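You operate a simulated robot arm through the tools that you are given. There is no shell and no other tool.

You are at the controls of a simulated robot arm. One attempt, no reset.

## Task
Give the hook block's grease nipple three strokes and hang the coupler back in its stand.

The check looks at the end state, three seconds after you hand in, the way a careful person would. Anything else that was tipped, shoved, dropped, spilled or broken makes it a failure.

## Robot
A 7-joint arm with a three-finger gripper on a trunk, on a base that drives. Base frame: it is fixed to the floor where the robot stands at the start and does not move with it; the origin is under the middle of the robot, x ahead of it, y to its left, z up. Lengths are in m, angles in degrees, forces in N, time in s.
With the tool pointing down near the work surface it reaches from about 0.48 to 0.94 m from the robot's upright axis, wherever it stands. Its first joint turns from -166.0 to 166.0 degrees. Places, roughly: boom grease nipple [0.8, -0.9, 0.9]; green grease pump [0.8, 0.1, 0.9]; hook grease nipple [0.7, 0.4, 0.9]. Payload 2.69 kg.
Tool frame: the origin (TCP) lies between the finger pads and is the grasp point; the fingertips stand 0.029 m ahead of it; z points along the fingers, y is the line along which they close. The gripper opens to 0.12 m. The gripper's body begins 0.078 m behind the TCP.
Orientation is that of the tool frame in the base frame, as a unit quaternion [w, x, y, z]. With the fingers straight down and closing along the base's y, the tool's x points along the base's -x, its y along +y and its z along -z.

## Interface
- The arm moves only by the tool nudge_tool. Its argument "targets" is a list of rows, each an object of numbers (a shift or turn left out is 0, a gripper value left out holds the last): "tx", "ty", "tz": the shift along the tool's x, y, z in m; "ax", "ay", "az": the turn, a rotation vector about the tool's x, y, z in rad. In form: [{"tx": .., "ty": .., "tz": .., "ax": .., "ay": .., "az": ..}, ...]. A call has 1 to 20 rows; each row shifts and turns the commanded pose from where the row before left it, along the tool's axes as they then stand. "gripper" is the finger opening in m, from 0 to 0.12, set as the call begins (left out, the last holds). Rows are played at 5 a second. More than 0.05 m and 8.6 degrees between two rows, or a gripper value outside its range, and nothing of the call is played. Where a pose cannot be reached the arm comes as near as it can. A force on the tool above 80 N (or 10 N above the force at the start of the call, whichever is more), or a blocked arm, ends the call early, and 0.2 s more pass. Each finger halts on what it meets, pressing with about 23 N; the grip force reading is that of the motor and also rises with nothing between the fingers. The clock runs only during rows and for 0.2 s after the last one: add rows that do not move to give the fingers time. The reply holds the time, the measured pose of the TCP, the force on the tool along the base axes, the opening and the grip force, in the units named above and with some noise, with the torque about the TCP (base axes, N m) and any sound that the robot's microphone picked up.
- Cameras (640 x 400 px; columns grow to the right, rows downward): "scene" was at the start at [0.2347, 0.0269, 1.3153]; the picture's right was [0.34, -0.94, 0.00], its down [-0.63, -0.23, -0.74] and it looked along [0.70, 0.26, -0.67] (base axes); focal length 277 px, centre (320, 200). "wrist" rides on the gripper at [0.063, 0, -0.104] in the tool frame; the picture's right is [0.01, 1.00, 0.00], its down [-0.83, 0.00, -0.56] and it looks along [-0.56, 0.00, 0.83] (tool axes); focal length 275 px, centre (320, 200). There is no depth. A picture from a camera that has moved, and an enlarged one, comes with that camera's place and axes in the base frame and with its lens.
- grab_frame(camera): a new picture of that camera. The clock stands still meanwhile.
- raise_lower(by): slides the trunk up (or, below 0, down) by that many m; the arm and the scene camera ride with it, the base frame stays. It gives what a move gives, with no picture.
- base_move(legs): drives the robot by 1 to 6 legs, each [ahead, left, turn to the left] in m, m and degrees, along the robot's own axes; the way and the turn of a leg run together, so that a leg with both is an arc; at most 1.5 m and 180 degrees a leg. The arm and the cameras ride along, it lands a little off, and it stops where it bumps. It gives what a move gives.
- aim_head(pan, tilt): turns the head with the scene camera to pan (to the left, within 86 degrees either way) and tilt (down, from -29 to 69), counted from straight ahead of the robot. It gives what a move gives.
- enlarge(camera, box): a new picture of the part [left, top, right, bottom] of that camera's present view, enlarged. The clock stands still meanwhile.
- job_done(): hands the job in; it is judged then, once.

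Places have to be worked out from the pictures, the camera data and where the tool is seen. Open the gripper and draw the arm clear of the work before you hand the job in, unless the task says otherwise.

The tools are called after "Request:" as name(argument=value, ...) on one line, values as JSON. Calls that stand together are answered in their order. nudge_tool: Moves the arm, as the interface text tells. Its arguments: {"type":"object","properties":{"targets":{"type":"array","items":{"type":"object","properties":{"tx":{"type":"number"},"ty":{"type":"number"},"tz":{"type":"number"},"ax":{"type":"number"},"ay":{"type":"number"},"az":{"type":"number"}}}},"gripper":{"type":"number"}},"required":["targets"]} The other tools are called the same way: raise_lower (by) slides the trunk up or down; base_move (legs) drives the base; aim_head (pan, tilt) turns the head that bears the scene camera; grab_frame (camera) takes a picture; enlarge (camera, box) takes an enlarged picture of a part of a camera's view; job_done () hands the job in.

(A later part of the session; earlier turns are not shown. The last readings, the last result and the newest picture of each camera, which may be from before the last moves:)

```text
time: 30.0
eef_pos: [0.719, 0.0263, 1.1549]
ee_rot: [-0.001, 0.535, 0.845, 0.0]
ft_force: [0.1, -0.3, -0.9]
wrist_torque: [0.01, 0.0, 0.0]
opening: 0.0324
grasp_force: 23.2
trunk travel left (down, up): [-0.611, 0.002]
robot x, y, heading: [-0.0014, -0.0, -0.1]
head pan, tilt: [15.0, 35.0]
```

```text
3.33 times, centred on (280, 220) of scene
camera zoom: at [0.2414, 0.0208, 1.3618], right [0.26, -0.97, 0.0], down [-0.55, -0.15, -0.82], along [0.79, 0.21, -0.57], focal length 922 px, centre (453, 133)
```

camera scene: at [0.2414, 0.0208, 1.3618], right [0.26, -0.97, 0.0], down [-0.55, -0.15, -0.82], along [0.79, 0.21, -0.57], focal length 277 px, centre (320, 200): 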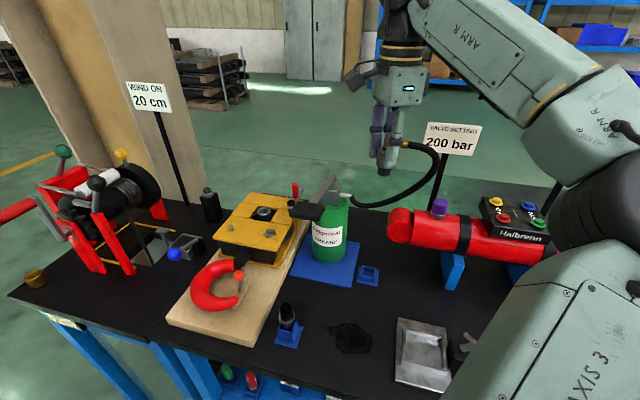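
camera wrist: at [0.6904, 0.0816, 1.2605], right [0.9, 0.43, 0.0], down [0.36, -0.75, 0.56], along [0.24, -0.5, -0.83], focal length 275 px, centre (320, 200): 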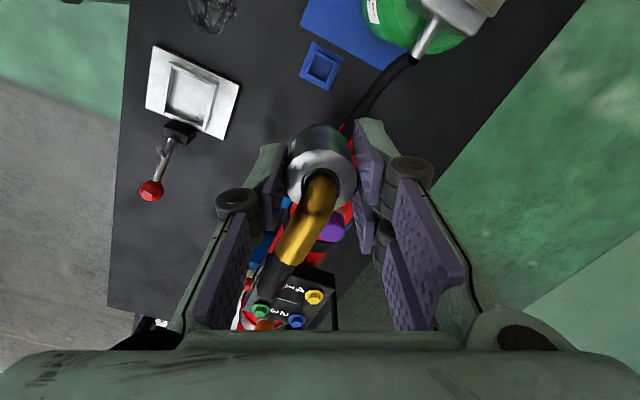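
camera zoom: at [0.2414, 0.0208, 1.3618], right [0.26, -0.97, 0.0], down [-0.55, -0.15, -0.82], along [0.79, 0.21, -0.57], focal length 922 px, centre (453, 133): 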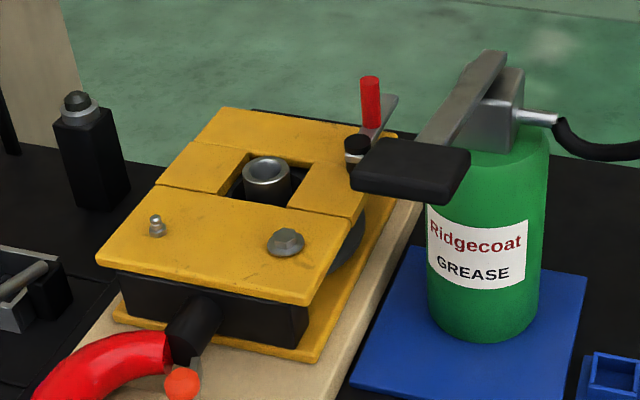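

Coupler bottom hangs 60 mm below the TCP; lever top there is about 1.06. With TCP at 1.17 I have ~4–5 cm clearance, so I go up a bit and cross over to the left.

Request:
nudge_tool(targets=[{"tz": -0.015}, {"tx": 0.0362, "ty": 0.017}, {"tx": 0.0362, "ty": 0.017}, {"tx": 0.0362, "ty": 0.017}, {"tx": 0.0362, "ty": 0.017}, {"tx": 0.0362, "ty": 0.017}, {}])

Request:
grab_frame(camera="scene")

```text
time: 31.6
eef_pos: [0.7195, 0.2267, 1.1701]
ee_rot: [0.0, 0.535, 0.845, -0.001]
ft_force: [-0.9, 0.6, -1.6]
wrist_torque: [-0.02, 0.01, 0.02]
opening: 0.0326
grasp_force: 22.9
trunk travel left (down, up): [-0.611, 0.002]
robot x, y, heading: [-0.0003, 0.0024, -0.3]
head pan, tilt: [15.0, 35.0]
```

```text
taken
camera scene: at [0.2414, 0.0206, 1.3618], right [0.26, -0.97, 0.0], down [-0.55, -0.15, -0.82], along [0.79, 0.21, -0.57], focal length 277 px, centre (320, 200)
```

scene: 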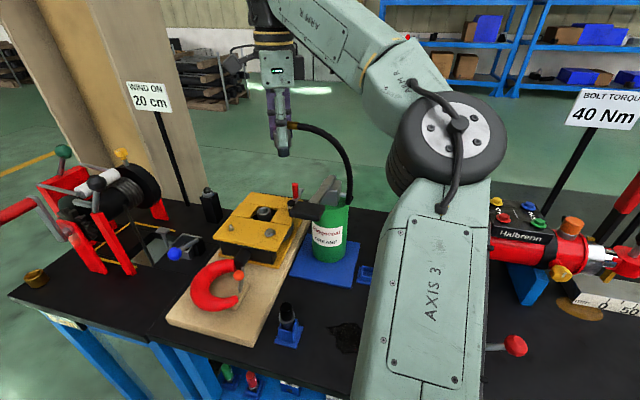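

Passed over the lever cleanly. I continue to above the nipple, then descend to 1.06 for a check.

Request:
nudge_tool(targets=[{"tx": 0.0352, "ty": 0.0115}, {"tx": 0.0352, "ty": 0.0115}, {"tx": 0.0352, "ty": 0.0115}, {"tx": 0.0352, "ty": 0.0115}, {"tz": 0.03}, {"tz": 0.03}, {"tz": 0.03}, {"tz": 0.02}, {}])

Request:
grab_frame(camera="wrist")

Request:
enlarge(camera="scene", box=[180, 90, 380, 290])

```text
time: 33.6
eef_pos: [0.6979, 0.3729, 1.0542]
ee_rot: [-0.001, 0.535, 0.845, 0.0]
ft_force: [0.1, 0.0, -0.7]
wrist_torque: [-0.04, 0.0, 0.03]
opening: 0.0329
grasp_force: 23.2
out of reach, approached as far as the arm can: row 4
trunk travel left (down, up): [-0.611, 0.002]
robot x, y, heading: [-0.0004, -0.0, -0.3]
head pan, tilt: [15.0, 35.0]
```

```text
taken
camera wrist: at [0.6699, 0.4284, 1.1613], right [0.9, 0.43, 0.0], down [0.36, -0.75, 0.56], along [0.24, -0.5, -0.83], focal length 275 px, centre (320, 200)
```

wrist: 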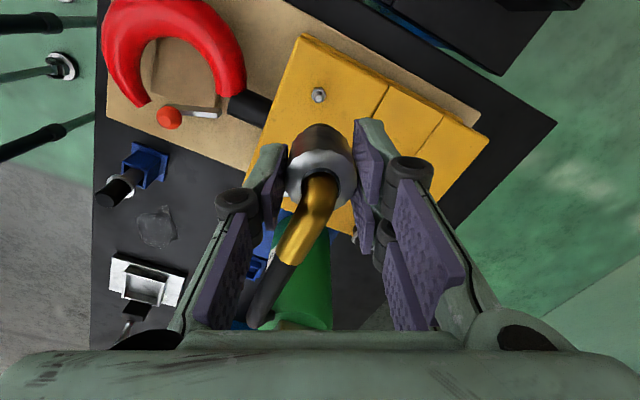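

```text
2.00 times, centred on (280, 190) of scene
camera zoom: at [0.2413, 0.021, 1.3618], right [0.26, -0.97, 0.0], down [-0.55, -0.15, -0.82], along [0.79, 0.21, -0.57], focal length 553 px, centre (400, 220)
```

zoom: 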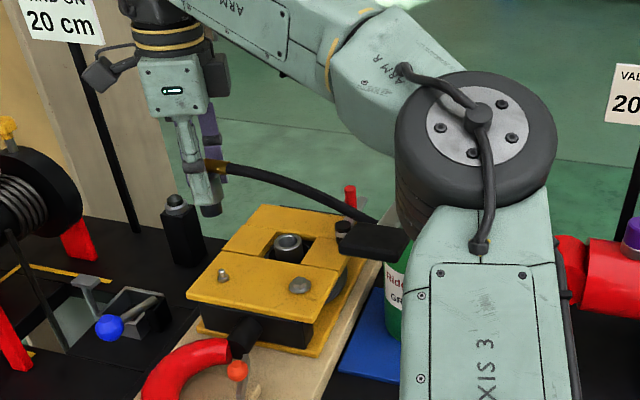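

I zoom on the nipple in the wrist view to align the coupler axis.

Request:
enlarge(camera="wrist", box=[260, 60, 420, 160])

Request:
enlarge(camera="scene", box=[240, 150, 340, 260])

```text
4.00 times, centred on (340, 110) of wrist
camera zoom: at [0.6699, 0.4284, 1.1613], right [0.9, 0.43, 0.0], down [0.36, -0.75, 0.56], along [0.24, -0.5, -0.83], focal length 1101 px, centre (240, 560)
```

zoom: 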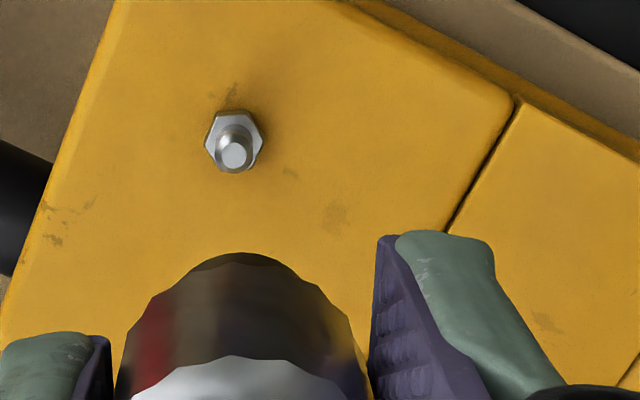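

```text
3.64 times, centred on (290, 205) of scene
camera zoom: at [0.2413, 0.021, 1.3618], right [0.26, -0.97, 0.0], down [-0.55, -0.15, -0.82], along [0.79, 0.21, -0.57], focal length 1006 px, centre (429, 182)
```

zoom: 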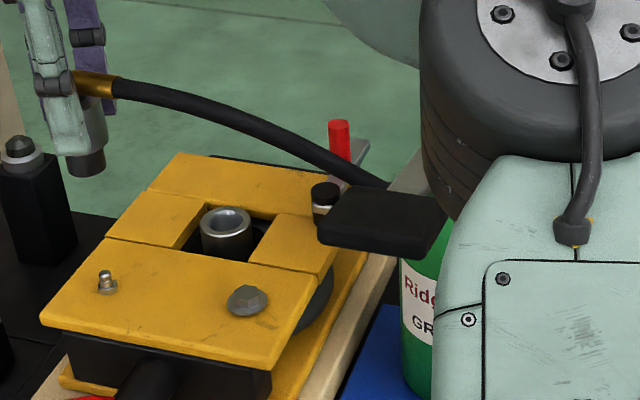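

The nipple tip computes to (0.695, 0.372, 0.908), nearly under the tool axis; the coupler seems 3–4 mm short toward +y. I nudge that and descend until the coupler's mouth is about 1.5 cm above the tip.

Request:
nudge_tool(targets=[{"tx": 0.003}, {"tz": 0.025}, {"tz": 0.025}, {"tz": 0.018}, {}])

Request:
enlarge(camera="scene", box=[230, 170, 310, 240])

Request:
enlarge(camera="wrist", box=[220, 60, 420, 220])

```text
time: 34.8
eef_pos: [0.6966, 0.3735, 0.9876]
ee_rot: [0.0, 0.536, 0.844, -0.001]
ft_force: [0.4, -0.2, -2.6]
wrist_torque: [0.02, 0.02, -0.01]
opening: 0.0326
grasp_force: 22.8
trunk travel left (down, up): [-0.611, 0.002]
robot x, y, heading: [0.0017, -0.0034, 0.2]
head pan, tilt: [15.0, 35.0]
```

```text
5.71 times, centred on (270, 205) of scene
camera zoom: at [0.2413, 0.021, 1.3618], right [0.26, -0.97, 0.0], down [-0.55, -0.15, -0.82], along [0.79, 0.21, -0.57], focal length 1581 px, centre (606, 171)
```

zoom: 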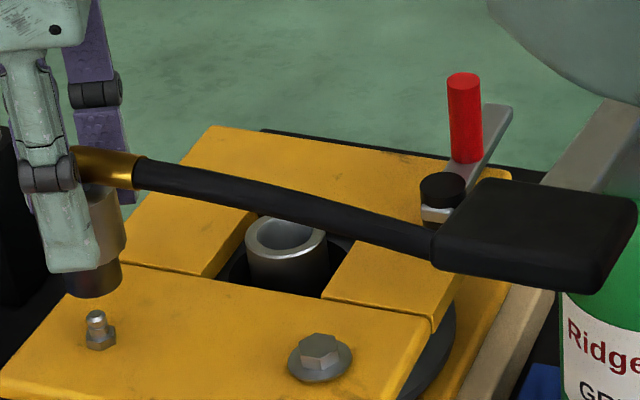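

```text
2.50 times, centred on (320, 140) of wrist
camera zoom: at [0.6686, 0.4303, 1.0926], right [0.9, 0.43, 0.0], down [0.36, -0.75, 0.56], along [0.24, -0.5, -0.83], focal length 688 px, centre (320, 350)
```

zoom: 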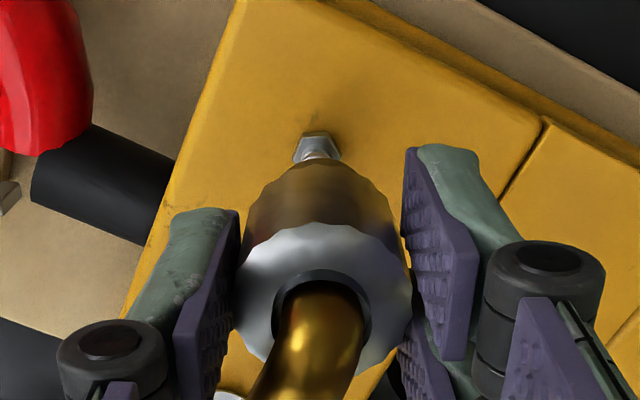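

Both views show the coupler mouth right above the nipple. I push down in small steps, watching force and sound.

Request:
nudge_tool(targets=[{"tz": 0.01}, {"tz": 0.008}, {"tz": 0.005}, {"tz": 0.004}, {}])

Request:
enlarge(camera="scene", box=[230, 170, 310, 240])

```text
time: 36.0
eef_pos: [0.697, 0.3753, 0.9627]
ee_rot: [-0.001, 0.535, 0.845, 0.001]
ft_force: [-2.7, 2.8, 6.2]
wrist_torque: [0.01, 0.08, 0.0]
opening: 0.0327
grasp_force: 23.6
trunk travel left (down, up): [-0.611, 0.002]
robot x, y, heading: [0.0003, -0.0064, -0.2]
head pan, tilt: [15.0, 35.0]
```

```text
5.71 times, centred on (270, 205) of scene
camera zoom: at [0.2406, 0.0209, 1.3621], right [0.26, -0.97, 0.0], down [-0.55, -0.15, -0.82], along [0.79, 0.21, -0.57], focal length 1581 px, centre (606, 171)
```

zoom: 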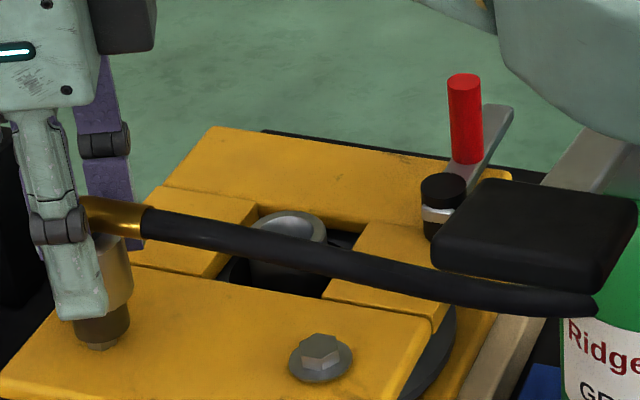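

Contact: +6 N up, coupler sits on the nipple. I keep pressing in small steps until it clicks on.

Request:
nudge_tool(targets=[{"tz": 0.003}, {"tz": 0.003}, {}])

```text
time: 36.8
eef_pos: [0.6961, 0.3739, 0.9576]
ee_rot: [0.001, 0.535, 0.845, 0.001]
ft_force: [3.1, 3.9, 16.3]
wrist_torque: [0.16, -0.06, -0.01]
opening: 0.0327
grasp_force: 22.8
trunk travel left (down, up): [-0.611, 0.002]
robot x, y, heading: [-0.0002, 0.0035, -0.1]
head pan, tilt: [15.0, 35.0]
```

Resistance is growing (16 N) while it still moves down; I continue.

Request:
nudge_tool(targets=[{"tz": 0.003}, {"tz": 0.003}, {}])

Request:
enlarge(camera="scene", box=[230, 170, 310, 240])

```text
time: 37.6
eef_pos: [0.6968, 0.3752, 0.9495]
ee_rot: [0.0, 0.535, 0.845, 0.001]
ft_force: [8.4, 6.2, 15.6]
wrist_torque: [0.21, -0.27, -0.02]
opening: 0.0323
grasp_force: 22.9
trunk travel left (down, up): [-0.611, 0.002]
robot x, y, heading: [0.0012, -0.0019, 0.0]
head pan, tilt: [15.0, 35.0]
```

```text
5.71 times, centred on (270, 205) of scene
camera zoom: at [0.2406, 0.0208, 1.362], right [0.26, -0.97, 0.0], down [-0.55, -0.15, -0.82], along [0.79, 0.21, -0.57], focal length 1581 px, centre (606, 171)
```

zoom: 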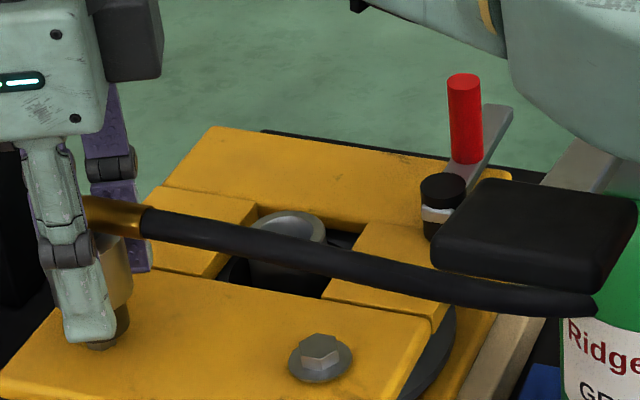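

The fingers slid down the coupler about 1 cm: the coupler rests on the nipple but hasn't snapped on. Side force points along tool +y, so I'm slightly off; I'll look with the wrist camera and relieve that.

Request:
enlarge(camera="wrist", box=[220, 60, 420, 220])

Request:
nudge_tool(targets=[{"ty": 0.002}, {}])

```text
2.50 times, centred on (320, 140) of wrist
camera zoom: at [0.6685, 0.4306, 1.0551], right [0.9, 0.43, 0.0], down [0.36, -0.75, 0.56], along [0.24, -0.5, -0.83], focal length 688 px, centre (320, 350)
```

zoom: 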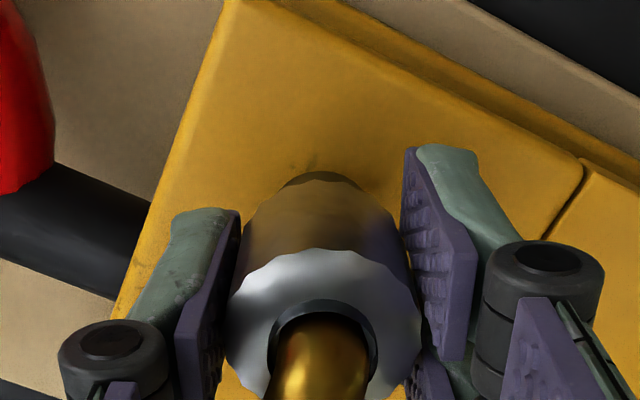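

```text
time: 38.2
eef_pos: [0.6965, 0.3754, 0.95]
ee_rot: [0.0, 0.535, 0.845, -0.001]
ft_force: [-5.1, -3.1, 11.0]
wrist_torque: [0.06, 0.19, -0.07]
opening: 0.0324
grasp_force: 22.8
trunk travel left (down, up): [-0.611, 0.002]
robot x, y, heading: [-0.0024, 0.0023, -0.1]
head pan, tilt: [15.0, 35.0]
```

Pixel geometry puts the coupler's mouth at z≈0.903, down on the nipple's hex (plate ≈0.893), so it may already be seated. I test with a gentle upward pull of a few millimetres.

Request:
nudge_tool(targets=[{"ty": -0.0008, "tz": -0.002}, {"tz": -0.002}, {}])

```text
time: 39.0
eef_pos: [0.6987, 0.3753, 0.9536]
ee_rot: [-0.001, 0.535, 0.845, 0.0]
ft_force: [-4.4, -1.0, 0.6]
wrist_torque: [-0.07, 0.22, -0.01]
opening: 0.032
grasp_force: 23.0
trunk travel left (down, up): [-0.611, 0.002]
robot x, y, heading: [0.0035, 0.0015, 0.0]
head pan, tilt: [15.0, 35.0]
```

Request:
nudge_tool(targets=[{"tz": -0.003}, {}])

Request:
enlarge(camera="scene", box=[230, 170, 310, 240])

```text
time: 39.6
eef_pos: [0.6991, 0.3746, 0.9564]
ee_rot: [0.0, 0.535, 0.845, 0.001]
ft_force: [0.2, 0.0, -1.1]
wrist_torque: [-0.01, -0.01, 0.01]
opening: 0.0324
grasp_force: 23.3
trunk travel left (down, up): [-0.611, 0.002]
robot x, y, heading: [0.0018, -0.0014, -0.1]
head pan, tilt: [15.0, 35.0]
```

```text
5.71 times, centred on (270, 205) of scene
camera zoom: at [0.2414, 0.021, 1.3618], right [0.26, -0.97, 0.0], down [-0.55, -0.15, -0.82], along [0.79, 0.21, -0.57], focal length 1581 px, centre (606, 171)
```

zoom: 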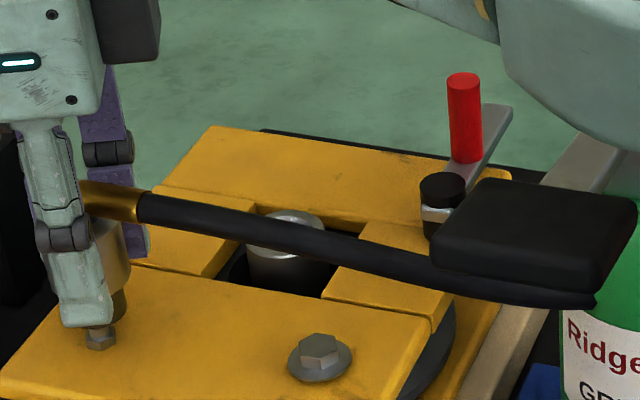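

The pull lifted it freely, so it isn't snapped on; finger friction (~16 N) isn't enough to push it home. Plan: seat it on the nipple again, open slightly, slide up and take it by the brass neck so the fingertips bear on the silver ring and can push hard. First I seat it and open a little.

Request:
nudge_tool(targets=[{"tz": 0.004}, {"tz": 0.004}, {"tz": 0.003}, {}])

Request:
enlarge(camera="scene", box=[230, 170, 310, 240])

```text
time: 40.6
eef_pos: [0.6972, 0.3752, 0.9494]
ee_rot: [-0.001, 0.534, 0.845, 0.001]
ft_force: [-6.7, -3.4, 16.3]
wrist_torque: [-0.05, 0.19, 0.02]
opening: 0.0323
grasp_force: 23.2
trunk travel left (down, up): [-0.611, 0.002]
robot x, y, heading: [-0.0014, -0.0006, -0.0]
head pan, tilt: [15.0, 35.0]
```

```text
5.71 times, centred on (270, 205) of scene
camera zoom: at [0.2394, 0.02, 1.3624], right [0.26, -0.97, 0.0], down [-0.55, -0.15, -0.82], along [0.79, 0.21, -0.57], focal length 1581 px, centre (606, 171)
```

zoom: 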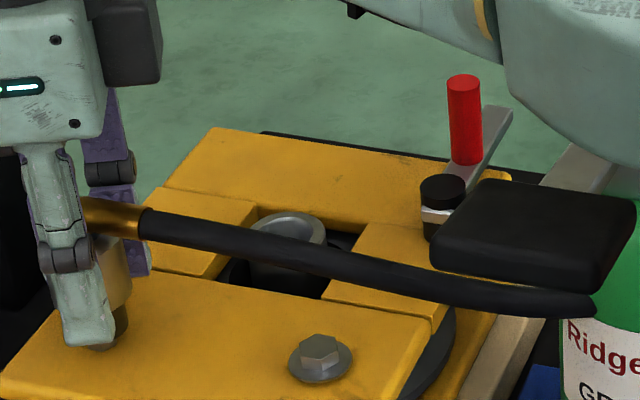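

It's seated again at 16 N. I'll try one bit more push before regripping.

Request:
nudge_tool(targets=[{"ty": -0.001, "tz": 0.003}, {"tz": 0.003}, {}])

```text
time: 41.4
eef_pos: [0.697, 0.3755, 0.9402]
ee_rot: [-0.001, 0.535, 0.845, 0.002]
ft_force: [2.7, 6.2, 14.9]
wrist_torque: [0.18, -0.03, 0.03]
opening: 0.0318
grasp_force: 22.9
trunk travel left (down, up): [-0.611, 0.002]
robot x, y, heading: [-0.0007, -0.0022, -0.1]
head pan, tilt: [15.0, 35.0]
```

It slips again. I open slightly to release and check that the coupler stays standing on the nipple.

Request:
nudge_tool(targets=[{"tz": -0.002}, {}, {}], gripper=0.042)

Request:
enlarge(camera="scene", box=[230, 170, 310, 240])

Request:
enlarge(camera="wrist", box=[200, 60, 440, 260])

```text
time: 42.2
eef_pos: [0.6987, 0.3753, 0.9409]
ee_rot: [0.001, 0.535, 0.845, 0.0]
ft_force: [-0.7, -1.0, 0.1]
wrist_torque: [-0.01, 0.02, 0.02]
opening: 0.0422
grasp_force: 0.1
trunk travel left (down, up): [-0.611, 0.002]
robot x, y, heading: [-0.0009, 0.0032, -0.1]
head pan, tilt: [15.0, 35.0]
```

```text
5.71 times, centred on (270, 205) of scene
camera zoom: at [0.2412, 0.0209, 1.3619], right [0.26, -0.97, 0.0], down [-0.55, -0.15, -0.82], along [0.79, 0.21, -0.57], focal length 1581 px, centre (606, 171)
```

zoom: 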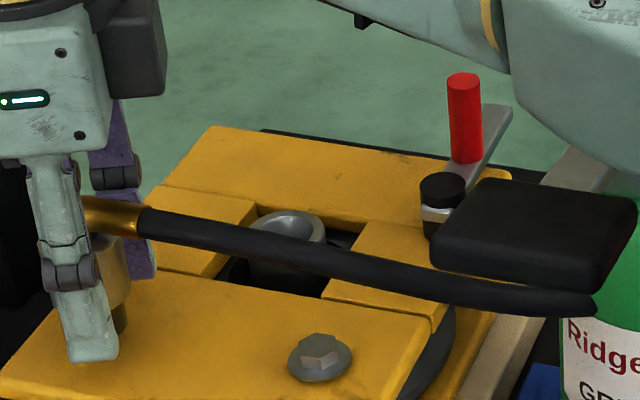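

```text
2.00 times, centred on (320, 160) of wrist
camera zoom: at [0.6693, 0.4307, 1.0466], right [0.9, 0.43, 0.0], down [0.36, -0.75, 0.56], along [0.24, -0.5, -0.83], focal length 551 px, centre (320, 280)
```

zoom: 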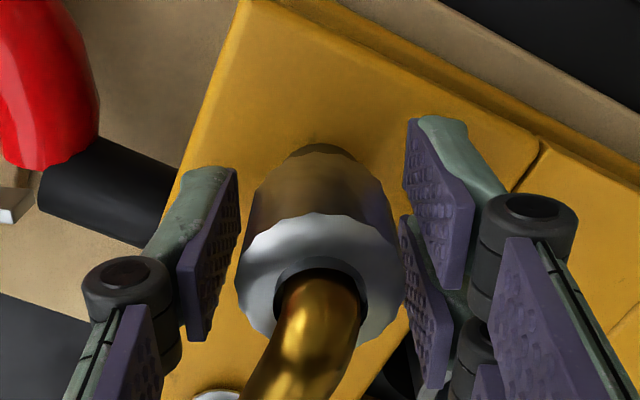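

The coupler stands steady on the nipple by itself; ring top ≈0.955. I raise the fingers until the tips are just above the ring, straddling the brass elbow.

Request:
nudge_tool(targets=[{"tz": -0.012}, {"tz": -0.012}, {"tz": -0.012}, {"tz": -0.013}, {}])

Request:
enlarge(camera="scene", box=[230, 170, 310, 240])

Request:
enlarge(camera="wrist", box=[200, 60, 440, 260])

```text
time: 43.4
eef_pos: [0.6969, 0.3741, 0.9903]
ee_rot: [0.0, 0.536, 0.845, 0.0]
ft_force: [-0.1, 0.7, 0.0]
wrist_torque: [0.0, 0.01, 0.01]
opening: 0.042
grasp_force: 0.1
trunk travel left (down, up): [-0.611, 0.002]
robot x, y, heading: [0.0027, -0.0012, -0.0]
head pan, tilt: [15.0, 35.0]
```

```text
5.71 times, centred on (270, 205) of scene
camera zoom: at [0.2413, 0.0209, 1.3618], right [0.26, -0.97, 0.0], down [-0.55, -0.15, -0.82], along [0.79, 0.21, -0.57], focal length 1581 px, centre (606, 171)
```

zoom: 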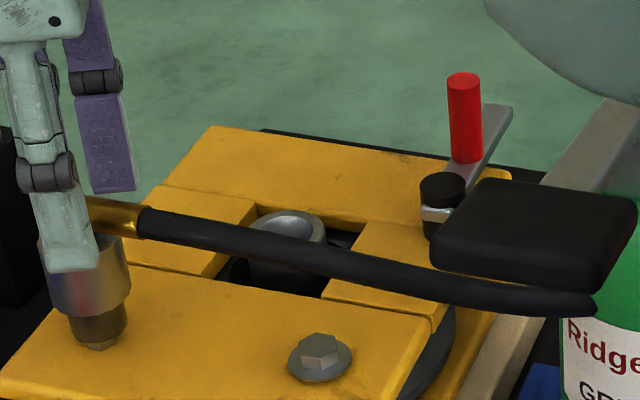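

```text
2.00 times, centred on (320, 160) of wrist
camera zoom: at [0.669, 0.43, 1.0958], right [0.9, 0.43, 0.0], down [0.36, -0.75, 0.56], along [0.24, -0.5, -0.83], focal length 551 px, centre (320, 280)
```

zoom: 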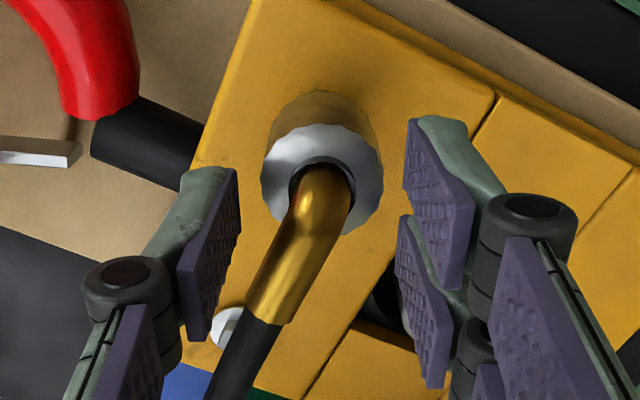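

Fingertips are ~8 mm above the ring, coupler upright. I narrow the opening to 0.026 so the tips bear on the ring either side of the elbow, and lower to contact.

Request:
nudge_tool(targets=[{}, {}, {"tz": 0.004}, {"tz": 0.003}, {}], gripper=0.026)

Request:
enlarge(camera="wrist", box=[200, 60, 440, 260])

```text
time: 44.6
eef_pos: [0.6969, 0.3739, 0.9869]
ee_rot: [0.001, 0.536, 0.844, 0.002]
ft_force: [3.0, -1.4, 20.1]
wrist_torque: [0.05, -0.23, 0.17]
opening: 0.027
grasp_force: 0.7
trunk travel left (down, up): [-0.611, 0.002]
robot x, y, heading: [-0.0025, -0.0019, 0.2]
head pan, tilt: [15.0, 35.0]
```

```text
2.00 times, centred on (320, 160) of wrist
camera zoom: at [0.6682, 0.4298, 1.0922], right [0.9, 0.43, 0.0], down [0.36, -0.75, 0.55], along [0.24, -0.5, -0.83], focal length 551 px, centre (320, 280)
```

zoom: 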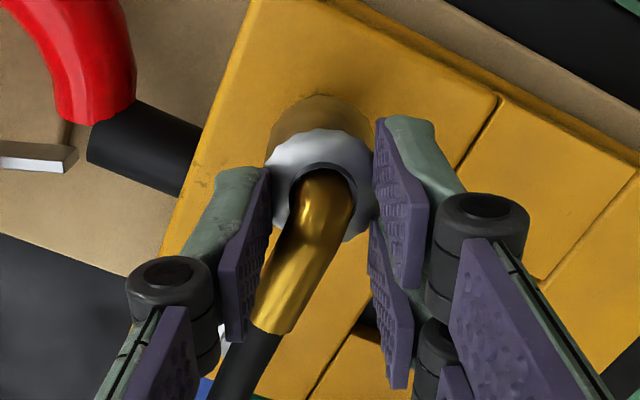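

The tips bear on the ring at 20 N. I push further in small steps.

Request:
nudge_tool(targets=[{"tz": 0.003}, {"tz": 0.002}, {}])

```text
time: 45.4
eef_pos: [0.6943, 0.3735, 0.9853]
ee_rot: [0.003, 0.536, 0.844, 0.005]
ft_force: [13.5, -0.8, 55.5]
wrist_torque: [0.27, -0.94, -0.29]
opening: 0.028
grasp_force: 9.1
trunk travel left (down, up): [-0.611, 0.002]
robot x, y, heading: [0.0012, -0.0021, -0.0]
head pan, tilt: [15.0, 35.0]
```

55 N and no click; I back off the force and look closely at the seat.

Request:
nudge_tool(targets=[{"tz": -0.004}, {"tz": -0.004}, {}])

Request:
enlarge(camera="scene", box=[235, 190, 275, 225])

Request:
enlarge(camera="wrist", box=[270, 90, 390, 190])

```text
time: 46.2
eef_pos: [0.6942, 0.3742, 0.9864]
ee_rot: [0.001, 0.534, 0.845, 0.0]
ft_force: [4.1, -2.5, 22.7]
wrist_torque: [0.14, -0.43, 0.01]
opening: 0.0277
grasp_force: 0.9
trunk travel left (down, up): [-0.611, 0.002]
robot x, y, heading: [0.0017, -0.0014, -0.2]
head pan, tilt: [15.0, 35.0]
```

```text
11.43 times, centred on (255, 208) of scene
camera zoom: at [0.2396, 0.0198, 1.362], right [0.26, -0.97, 0.0], down [-0.55, -0.15, -0.82], along [0.79, 0.21, -0.57], focal length 3163 px, centre (1063, 114)
```

zoom: 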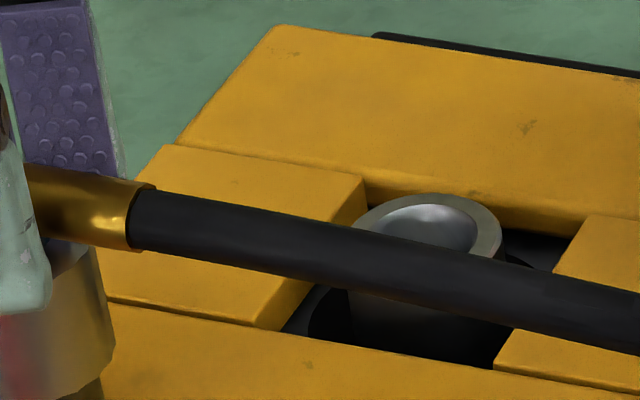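

```text
4.00 times, centred on (330, 140) of wrist
camera zoom: at [0.6665, 0.4297, 1.0919], right [0.9, 0.43, 0.0], down [0.36, -0.75, 0.56], along [0.24, -0.5, -0.83], focal length 1101 px, centre (280, 440)
```

zoom: 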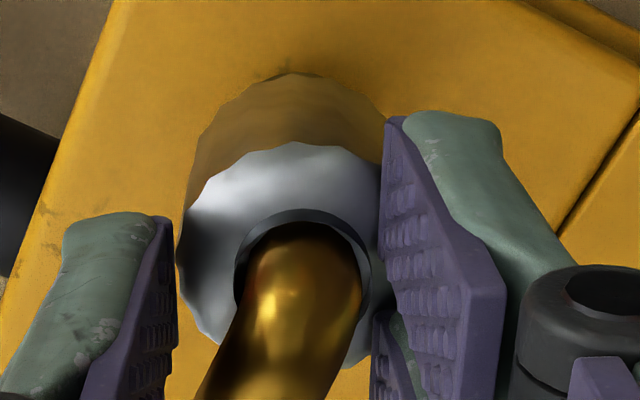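

Now I look at the base of the coupler and lift the tips off.

Request:
nudge_tool(targets=[{"tz": -0.005}, {"tz": -0.005}, {}], gripper=0.042)

Request:
enlarge(camera="scene", box=[225, 195, 265, 230])

```text
time: 47.0
eef_pos: [0.6958, 0.3749, 0.9946]
ee_rot: [0.0, 0.535, 0.845, 0.001]
ft_force: [0.2, 0.6, 0.2]
wrist_torque: [-0.01, 0.01, 0.0]
opening: 0.0418
grasp_force: 0.0
trunk travel left (down, up): [-0.611, 0.002]
robot x, y, heading: [0.0017, -0.0001, -0.0]
head pan, tilt: [15.0, 35.0]
```

```text
11.43 times, centred on (245, 212) of scene
camera zoom: at [0.2413, 0.0209, 1.3618], right [0.26, -0.97, 0.0], down [-0.55, -0.15, -0.82], along [0.79, 0.21, -0.57], focal length 3163 px, centre (1177, 57)
```

zoom: 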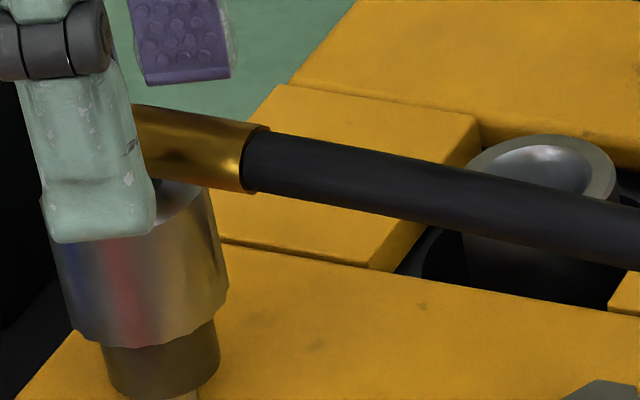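

The coupler is upright (perspective accounts for the lean). I look lower, at the mouth and hex.

Request:
enlarge(camera="scene", box=[225, 210, 265, 245])

Request:
enlarge(camera="wrist", box=[270, 90, 390, 190])

```text
11.43 times, centred on (245, 228) of scene
camera zoom: at [0.2413, 0.0209, 1.3618], right [0.26, -0.97, 0.0], down [-0.55, -0.15, -0.82], along [0.79, 0.21, -0.57], focal length 3163 px, centre (1177, -114)
```

zoom: 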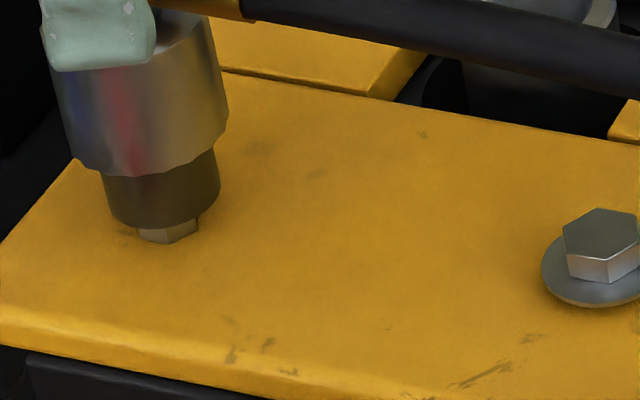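

```text
4.00 times, centred on (330, 140) of wrist
camera zoom: at [0.6689, 0.4308, 1.1003], right [0.9, 0.43, 0.0], down [0.36, -0.75, 0.56], along [0.24, -0.5, -0.83], focal length 1101 px, centre (280, 440)
```

zoom: 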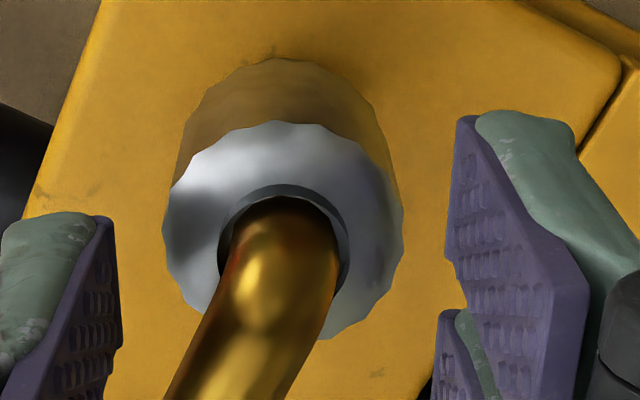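

The mouth is fully down over the nipple's hex and centred. I go down, grip the body again and test by a light pull whether it now holds.

Request:
nudge_tool(targets=[{"tz": -0.0}, {"tz": 0.012}, {"tz": 0.012}, {"tz": 0.01}, {}])

Request:
nudge_tool(targets=[{}, {}, {}], gripper=0.02)

Request:
nudge_tool(targets=[{"tz": -0.002}, {"tz": -0.002}, {}])

```text
time: 48.2
eef_pos: [0.6954, 0.3738, 0.9616]
ee_rot: [0.0, 0.536, 0.844, 0.001]
ft_force: [0.2, -0.7, -0.3]
wrist_torque: [-0.01, -0.01, 0.02]
opening: 0.0418
grasp_force: 0.0
trunk travel left (down, up): [-0.611, 0.002]
robot x, y, heading: [-0.001, 0.0012, 0.1]
head pan, tilt: [15.0, 35.0]
```

```text
time: 49.0
eef_pos: [0.6965, 0.3738, 0.9623]
ee_rot: [0.0, 0.535, 0.845, 0.0]
ft_force: [3.2, 2.4, -0.1]
wrist_torque: [0.07, -0.12, -0.1]
opening: 0.0326
grasp_force: 22.8
trunk travel left (down, up): [-0.611, 0.002]
robot x, y, heading: [-0.0006, 0.0031, 0.0]
head pan, tilt: [15.0, 35.0]
```

```text
time: 49.8
eef_pos: [0.6971, 0.373, 0.9659]
ee_rot: [-0.001, 0.535, 0.845, 0.0]
ft_force: [0.8, -0.8, -1.3]
wrist_torque: [0.01, 0.0, -0.01]
opening: 0.0329
grasp_force: 22.9
trunk travel left (down, up): [-0.611, 0.002]
robot x, y, heading: [-0.0034, -0.0001, 0.2]
head pan, tilt: [15.0, 35.0]
```

Still free (only its weight shows), so it's seated but not latched; alignment may be off by a millimetre or two. I lift it just above the nipple to measure alignment precisely in both views.

Request:
nudge_tool(targets=[{"tz": -0.011}, {"tz": -0.011}, {}])

Request:
enlarge(camera="scene", box=[225, 205, 265, 240])

Request:
enlarge(camera="wrist", box=[280, 90, 360, 150])

```text
time: 50.6
eef_pos: [0.6972, 0.3743, 0.9892]
ee_rot: [0.0, 0.535, 0.845, 0.0]
ft_force: [0.0, 0.2, -1.0]
wrist_torque: [0.0, 0.0, -0.01]
opening: 0.0324
grasp_force: 22.2
trunk travel left (down, up): [-0.611, 0.002]
robot x, y, heading: [-0.0002, 0.0015, -0.1]
head pan, tilt: [15.0, 35.0]
```

```text
11.43 times, centred on (245, 222) of scene
camera zoom: at [0.2414, 0.021, 1.3618], right [0.26, -0.97, 0.0], down [-0.55, -0.15, -0.82], along [0.79, 0.21, -0.57], focal length 3163 px, centre (1177, -57)
```

zoom: 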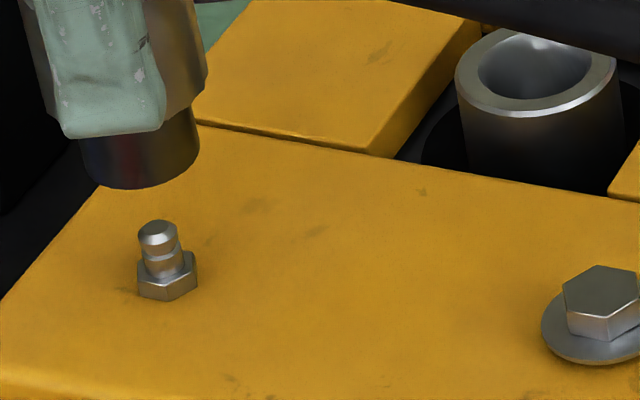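

```text
6.67 times, centred on (320, 120) of wrist
camera zoom: at [0.6692, 0.4303, 1.0942], right [0.9, 0.43, 0.0], down [0.36, -0.75, 0.56], along [0.24, -0.5, -0.83], focal length 1835 px, centre (320, 733)
```

zoom: 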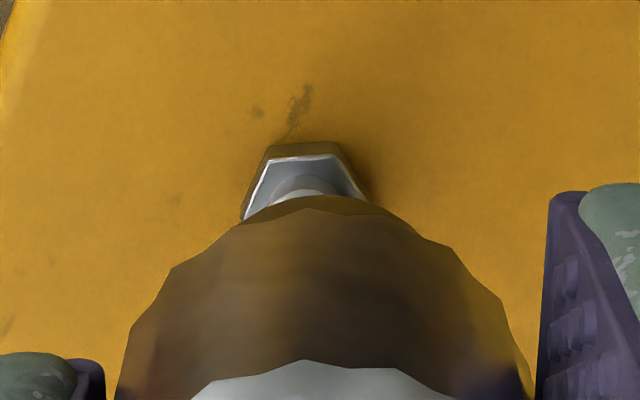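

The view is precise: aligned in y, but the coupler is ~1.7 mm too far along tool +y. I correct and verify.

Request:
nudge_tool(targets=[{"ty": -0.0017}, {}])

Request:
enlarge(camera="wrist", box=[280, 90, 360, 150])

Request:
enlarge(camera="scene", box=[225, 205, 265, 240])

```text
time: 51.2
eef_pos: [0.6961, 0.3745, 0.9892]
ee_rot: [0.0, 0.535, 0.845, -0.001]
ft_force: [-1.2, -0.3, -1.9]
wrist_torque: [-0.02, 0.0, 0.0]
opening: 0.0325
grasp_force: 22.8
trunk travel left (down, up): [-0.611, 0.002]
robot x, y, heading: [-0.0014, 0.0027, 0.0]
head pan, tilt: [15.0, 35.0]
```

```text
6.67 times, centred on (320, 120) of wrist
camera zoom: at [0.6678, 0.4298, 1.0943], right [0.9, 0.43, 0.0], down [0.36, -0.75, 0.56], along [0.24, -0.5, -0.83], focal length 1835 px, centre (320, 733)
```

zoom: 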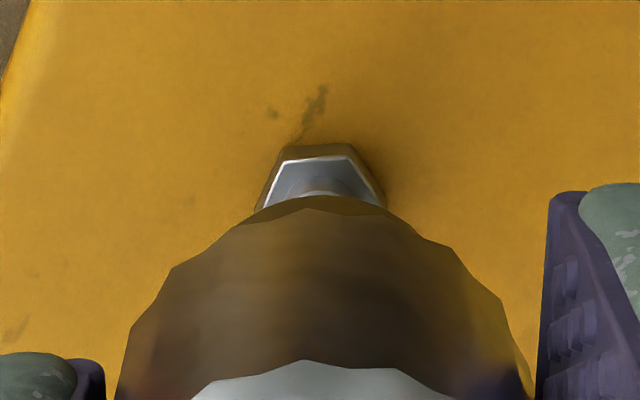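

```text
11.43 times, centred on (245, 222) of scene
camera zoom: at [0.2414, 0.021, 1.3618], right [0.26, -0.97, 0.0], down [-0.55, -0.15, -0.82], along [0.79, 0.21, -0.57], focal length 3163 px, centre (1177, -57)
```

zoom: 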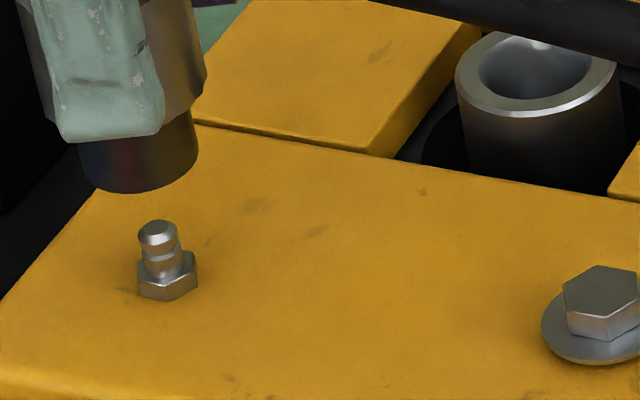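

Now aligned within half a millimetre. I press down again steadily.

Request:
nudge_tool(targets=[{"tx": -0.0005, "tz": 0.01}, {"tz": 0.01}, {"tz": 0.004}, {"tz": 0.003}, {}])

Request:
nudge_tool(targets=[{"tz": 0.002}, {"tz": 0.002}, {}])

```text
time: 52.4
eef_pos: [0.6955, 0.3738, 0.9612]
ee_rot: [-0.001, 0.535, 0.845, -0.001]
ft_force: [0.6, 0.0, 2.0]
wrist_torque: [-0.02, 0.03, 0.04]
opening: 0.0324
grasp_force: 22.8
trunk travel left (down, up): [-0.611, 0.002]
robot x, y, heading: [0.0023, 0.0008, -0.1]
head pan, tilt: [15.0, 35.0]
```

```text
time: 53.2
eef_pos: [0.6962, 0.3736, 0.9578]
ee_rot: [0.0, 0.536, 0.844, 0.002]
ft_force: [4.9, 4.1, 15.7]
wrist_torque: [0.18, -0.12, -0.02]
opening: 0.0326
grasp_force: 23.3
trunk travel left (down, up): [-0.611, 0.002]
robot x, y, heading: [-0.0044, 0.0034, -0.0]
head pan, tilt: [15.0, 35.0]
```

Seated with 16 N. Quick pull test before trying a harder push.

Request:
nudge_tool(targets=[{"tz": -0.003}, {"tz": -0.003}, {"tz": -0.003}, {}])

```text
time: 54.2
eef_pos: [0.696, 0.3745, 0.9669]
ee_rot: [-0.001, 0.535, 0.845, 0.0]
ft_force: [-0.3, 0.2, -1.7]
wrist_torque: [0.02, 0.01, -0.02]
opening: 0.0324
grasp_force: 22.9
trunk travel left (down, up): [-0.611, 0.002]
robot x, y, heading: [0.0008, 0.0015, -0.2]
head pan, tilt: [15.0, 35.0]
```

Not latched at 16 N. With the good alignment now I'll seat it, release without side load, and push on the ring with the fingertips again.

Request:
nudge_tool(targets=[{"tz": 0.003}, {"tz": 0.003}, {"tz": 0.001}, {}])

Request:
nudge_tool(targets=[{}, {}, {"tz": -0.01}, {"tz": -0.01}, {"tz": -0.009}, {}], gripper=0.042)

Request:
enlarge(camera="wrist", box=[260, 80, 380, 180])

Request:
enlarge(camera="scene", box=[225, 205, 265, 240])

```text
time: 55.2
eef_pos: [0.6957, 0.3739, 0.9597]
ee_rot: [0.0, 0.535, 0.845, 0.0]
ft_force: [0.5, 1.0, -2.4]
wrist_torque: [0.01, 0.04, -0.01]
opening: 0.0326
grasp_force: 22.8
trunk travel left (down, up): [-0.611, 0.002]
robot x, y, heading: [0.0032, -0.002, -0.1]
head pan, tilt: [15.0, 35.0]
```

```text
time: 56.6
eef_pos: [0.6964, 0.3735, 0.989]
ee_rot: [0.001, 0.535, 0.845, 0.0]
ft_force: [-0.3, -0.4, 0.2]
wrist_torque: [0.0, -0.01, 0.0]
opening: 0.0421
grasp_force: 0.0
trunk travel left (down, up): [-0.611, 0.002]
robot x, y, heading: [0.0027, 0.0012, 0.3]
head pan, tilt: [15.0, 35.0]
```

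```text
4.00 times, centred on (320, 130) of wrist
camera zoom: at [0.6681, 0.4302, 1.0938], right [0.9, 0.43, 0.0], down [0.36, -0.75, 0.56], along [0.24, -0.5, -0.83], focal length 1101 px, centre (320, 480)
```

zoom: 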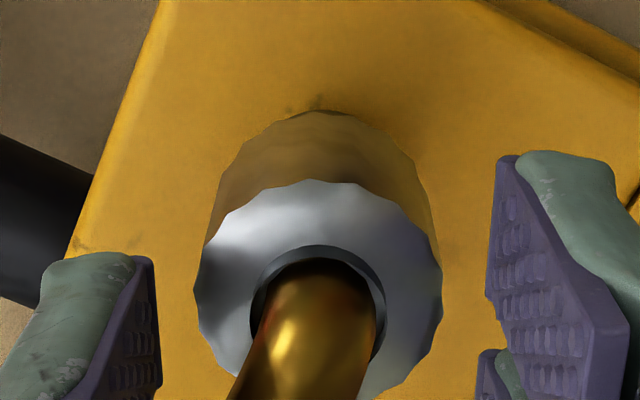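

```text
11.43 times, centred on (245, 222) of scene
camera zoom: at [0.2413, 0.0209, 1.3618], right [0.26, -0.97, 0.0], down [-0.55, -0.15, -0.82], along [0.79, 0.21, -0.57], focal length 3163 px, centre (1177, -57)
```

zoom: 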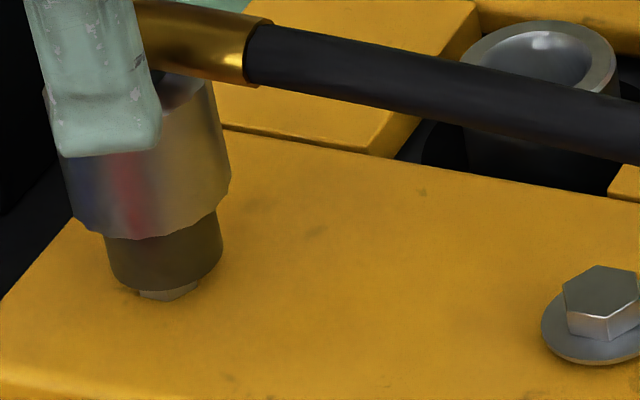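

With the better alignment the mouth already sits ~2 mm deeper over the hex. Now I push on the ring.

Request:
nudge_tool(targets=[{}, {}, {"tz": 0.003}, {"tz": 0.003}, {"tz": 0.002}, {}], gripper=0.027)

Request:
nudge_tool(targets=[{"tz": 0.002}, {"tz": 0.002}, {}])

```text
time: 58.0
eef_pos: [0.6946, 0.3725, 0.9871]
ee_rot: [0.001, 0.535, 0.845, 0.005]
ft_force: [6.9, 4.3, 43.1]
wrist_torque: [0.38, -0.72, -0.08]
opening: 0.0289
grasp_force: 0.8
trunk travel left (down, up): [-0.611, 0.002]
robot x, y, heading: [0.0001, -0.0007, 0.1]
head pan, tilt: [15.0, 35.0]
```

```text
time: 58.8
eef_pos: [0.6948, 0.373, 0.9849]
ee_rot: [0.001, 0.535, 0.845, 0.008]
ft_force: [13.5, 1.0, 62.2]
wrist_torque: [0.3, -0.91, -0.13]
opening: 0.033
grasp_force: 13.0
trunk travel left (down, up): [-0.611, 0.002]
robot x, y, heading: [0.002, 0.0014, -0.3]
head pan, tilt: [15.0, 35.0]
```

One fingertip is riding on the elbow rather than the ring (opening forced to 0.033), so the push is skewed. I back off, rise above the elbow, and turn the tool ~24° so the fingers straddle the elbow squarely.

Request:
nudge_tool(targets=[{"tz": -0.005}, {"tz": -0.006}, {}], gripper=0.044)

Request:
nudge_tool(targets=[{"tz": -0.015}, {"tz": -0.015}, {"tz": -0.015}, {"az": 0.14}, {"az": 0.14}, {"az": 0.14}, {}])

Request:
grab_frame(camera="wrist")

Request:
enlarge(camera="scene", box=[220, 170, 300, 240])

```text
time: 59.6
eef_pos: [0.6973, 0.3739, 0.9865]
ee_rot: [-0.002, 0.534, 0.845, 0.0]
ft_force: [-0.2, -0.6, -0.1]
wrist_torque: [-0.01, 0.02, -0.01]
opening: 0.0453
grasp_force: 0.2
trunk travel left (down, up): [-0.611, 0.002]
robot x, y, heading: [0.0002, -0.004, -0.0]
head pan, tilt: [15.0, 35.0]
```

```text
time: 61.2
eef_pos: [0.6954, 0.3726, 1.0317]
ee_rot: [0.0, 0.7, 0.714, 0.0]
ft_force: [0.9, -0.6, 0.2]
wrist_torque: [0.04, 0.01, 0.01]
opening: 0.0443
grasp_force: 0.1
trunk travel left (down, up): [-0.611, 0.002]
robot x, y, heading: [0.0021, -0.0045, -0.1]
head pan, tilt: [15.0, 35.0]
```

```text
taken
camera wrist: at [0.6937, 0.4358, 1.1378], right [1.0, 0.02, 0.0], down [0.02, -0.83, 0.56], along [0.01, -0.56, -0.83], focal length 275 px, centre (320, 200)
```

wrist: 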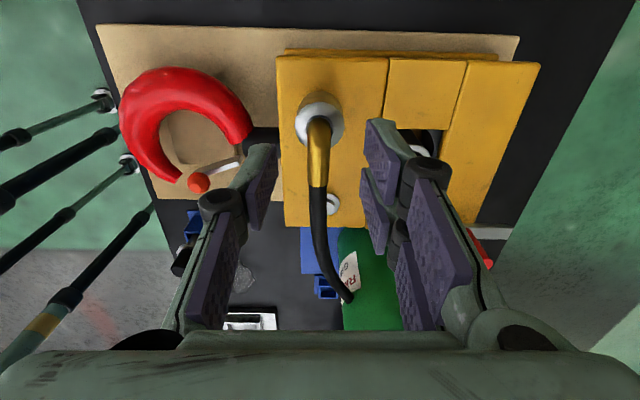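

```text
5.71 times, centred on (260, 205) of scene
camera zoom: at [0.2413, 0.0209, 1.3619], right [0.26, -0.97, 0.0], down [-0.55, -0.15, -0.82], along [0.79, 0.21, -0.57], focal length 1581 px, centre (663, 171)
```

zoom: 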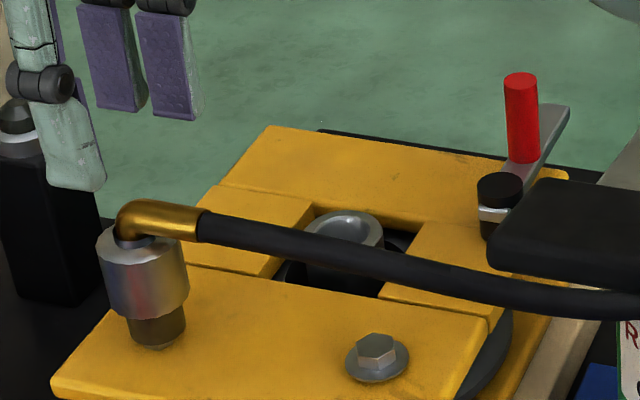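

Yaw is now ~89°, and the coupler stands straight on the nipple with the elbow square to the fingers. I zoom to centre the fingers on it.

Request:
enlarge(camera="wrist", box=[260, 70, 380, 170])

```text
4.00 times, centred on (320, 120) of wrist
camera zoom: at [0.6937, 0.4358, 1.1378], right [1.0, 0.02, 0.0], down [0.02, -0.83, 0.56], along [0.01, -0.56, -0.83], focal length 1101 px, centre (320, 520)
```

zoom: 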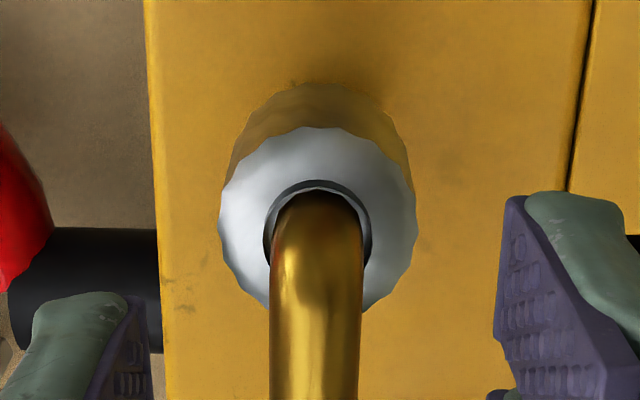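

Centred within half a millimetre. I lower with the fingers straddling the elbow, narrow to 0.024 and approach the ring.

Request:
nudge_tool(targets=[{"tz": 0.015}, {"tz": 0.015}, {"tz": 0.012}, {}], gripper=0.03)

Request:
nudge_tool(targets=[{}, {"tz": 0.003}, {"tz": 0.003}, {}], gripper=0.024)

Request:
enlarge(camera="wrist", box=[220, 80, 420, 230])

Request:
enlarge(camera="scene", box=[220, 180, 280, 240])

```text
time: 62.2
eef_pos: [0.6966, 0.3733, 0.9906]
ee_rot: [0.0, 0.699, 0.715, 0.0]
ft_force: [0.8, -0.1, 0.3]
wrist_torque: [0.03, 0.04, -0.01]
opening: 0.0302
grasp_force: 0.1
trunk travel left (down, up): [-0.611, 0.002]
robot x, y, heading: [-0.0023, -0.0001, 0.1]
head pan, tilt: [15.0, 35.0]
```

```text
time: 63.2
eef_pos: [0.696, 0.3725, 0.9868]
ee_rot: [-0.001, 0.7, 0.714, 0.002]
ft_force: [2.6, 4.4, 14.5]
wrist_torque: [0.15, -0.23, 0.0]
opening: 0.0247
grasp_force: 0.4
trunk travel left (down, up): [-0.611, 0.002]
robot x, y, heading: [-0.0024, -0.0024, -0.1]
head pan, tilt: [15.0, 35.0]
```

```text
2.67 times, centred on (320, 155) of wrist
camera zoom: at [0.6932, 0.4354, 1.092], right [1.0, 0.03, 0.0], down [0.02, -0.83, 0.55], along [0.02, -0.55, -0.83], focal length 734 px, centre (320, 320)
```

zoom: 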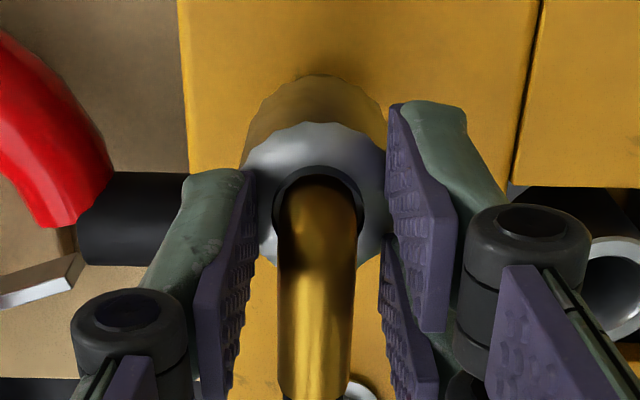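

```text
6.67 times, centred on (250, 210) of scene
camera zoom: at [0.2403, 0.0206, 1.3623], right [0.26, -0.97, 0.0], down [-0.55, -0.15, -0.82], along [0.79, 0.21, -0.57], focal length 1845 px, centre (787, 133)
```

zoom: 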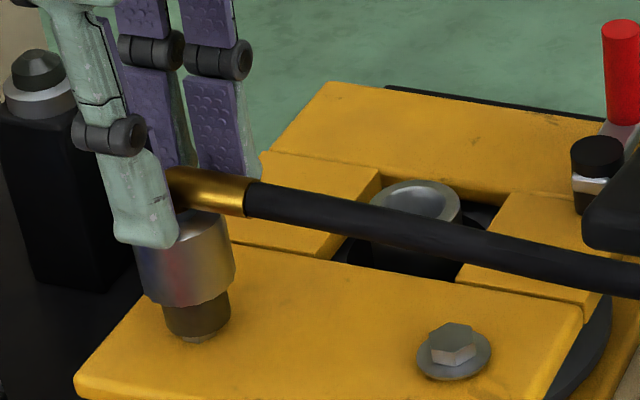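

Tips bear on the ring on both sides (14 N). I push harder in steps.

Request:
nudge_tool(targets=[{"tz": 0.003}, {"tz": 0.002}, {}])

```text
time: 64.0
eef_pos: [0.6933, 0.3738, 0.9865]
ee_rot: [0.0, 0.7, 0.714, 0.007]
ft_force: [11.4, 3.8, 52.5]
wrist_torque: [0.07, -0.83, -0.05]
opening: 0.0244
grasp_force: 7.8
trunk travel left (down, up): [-0.611, 0.002]
robot x, y, heading: [0.0012, -0.0035, -0.1]
head pan, tilt: [15.0, 35.0]
```

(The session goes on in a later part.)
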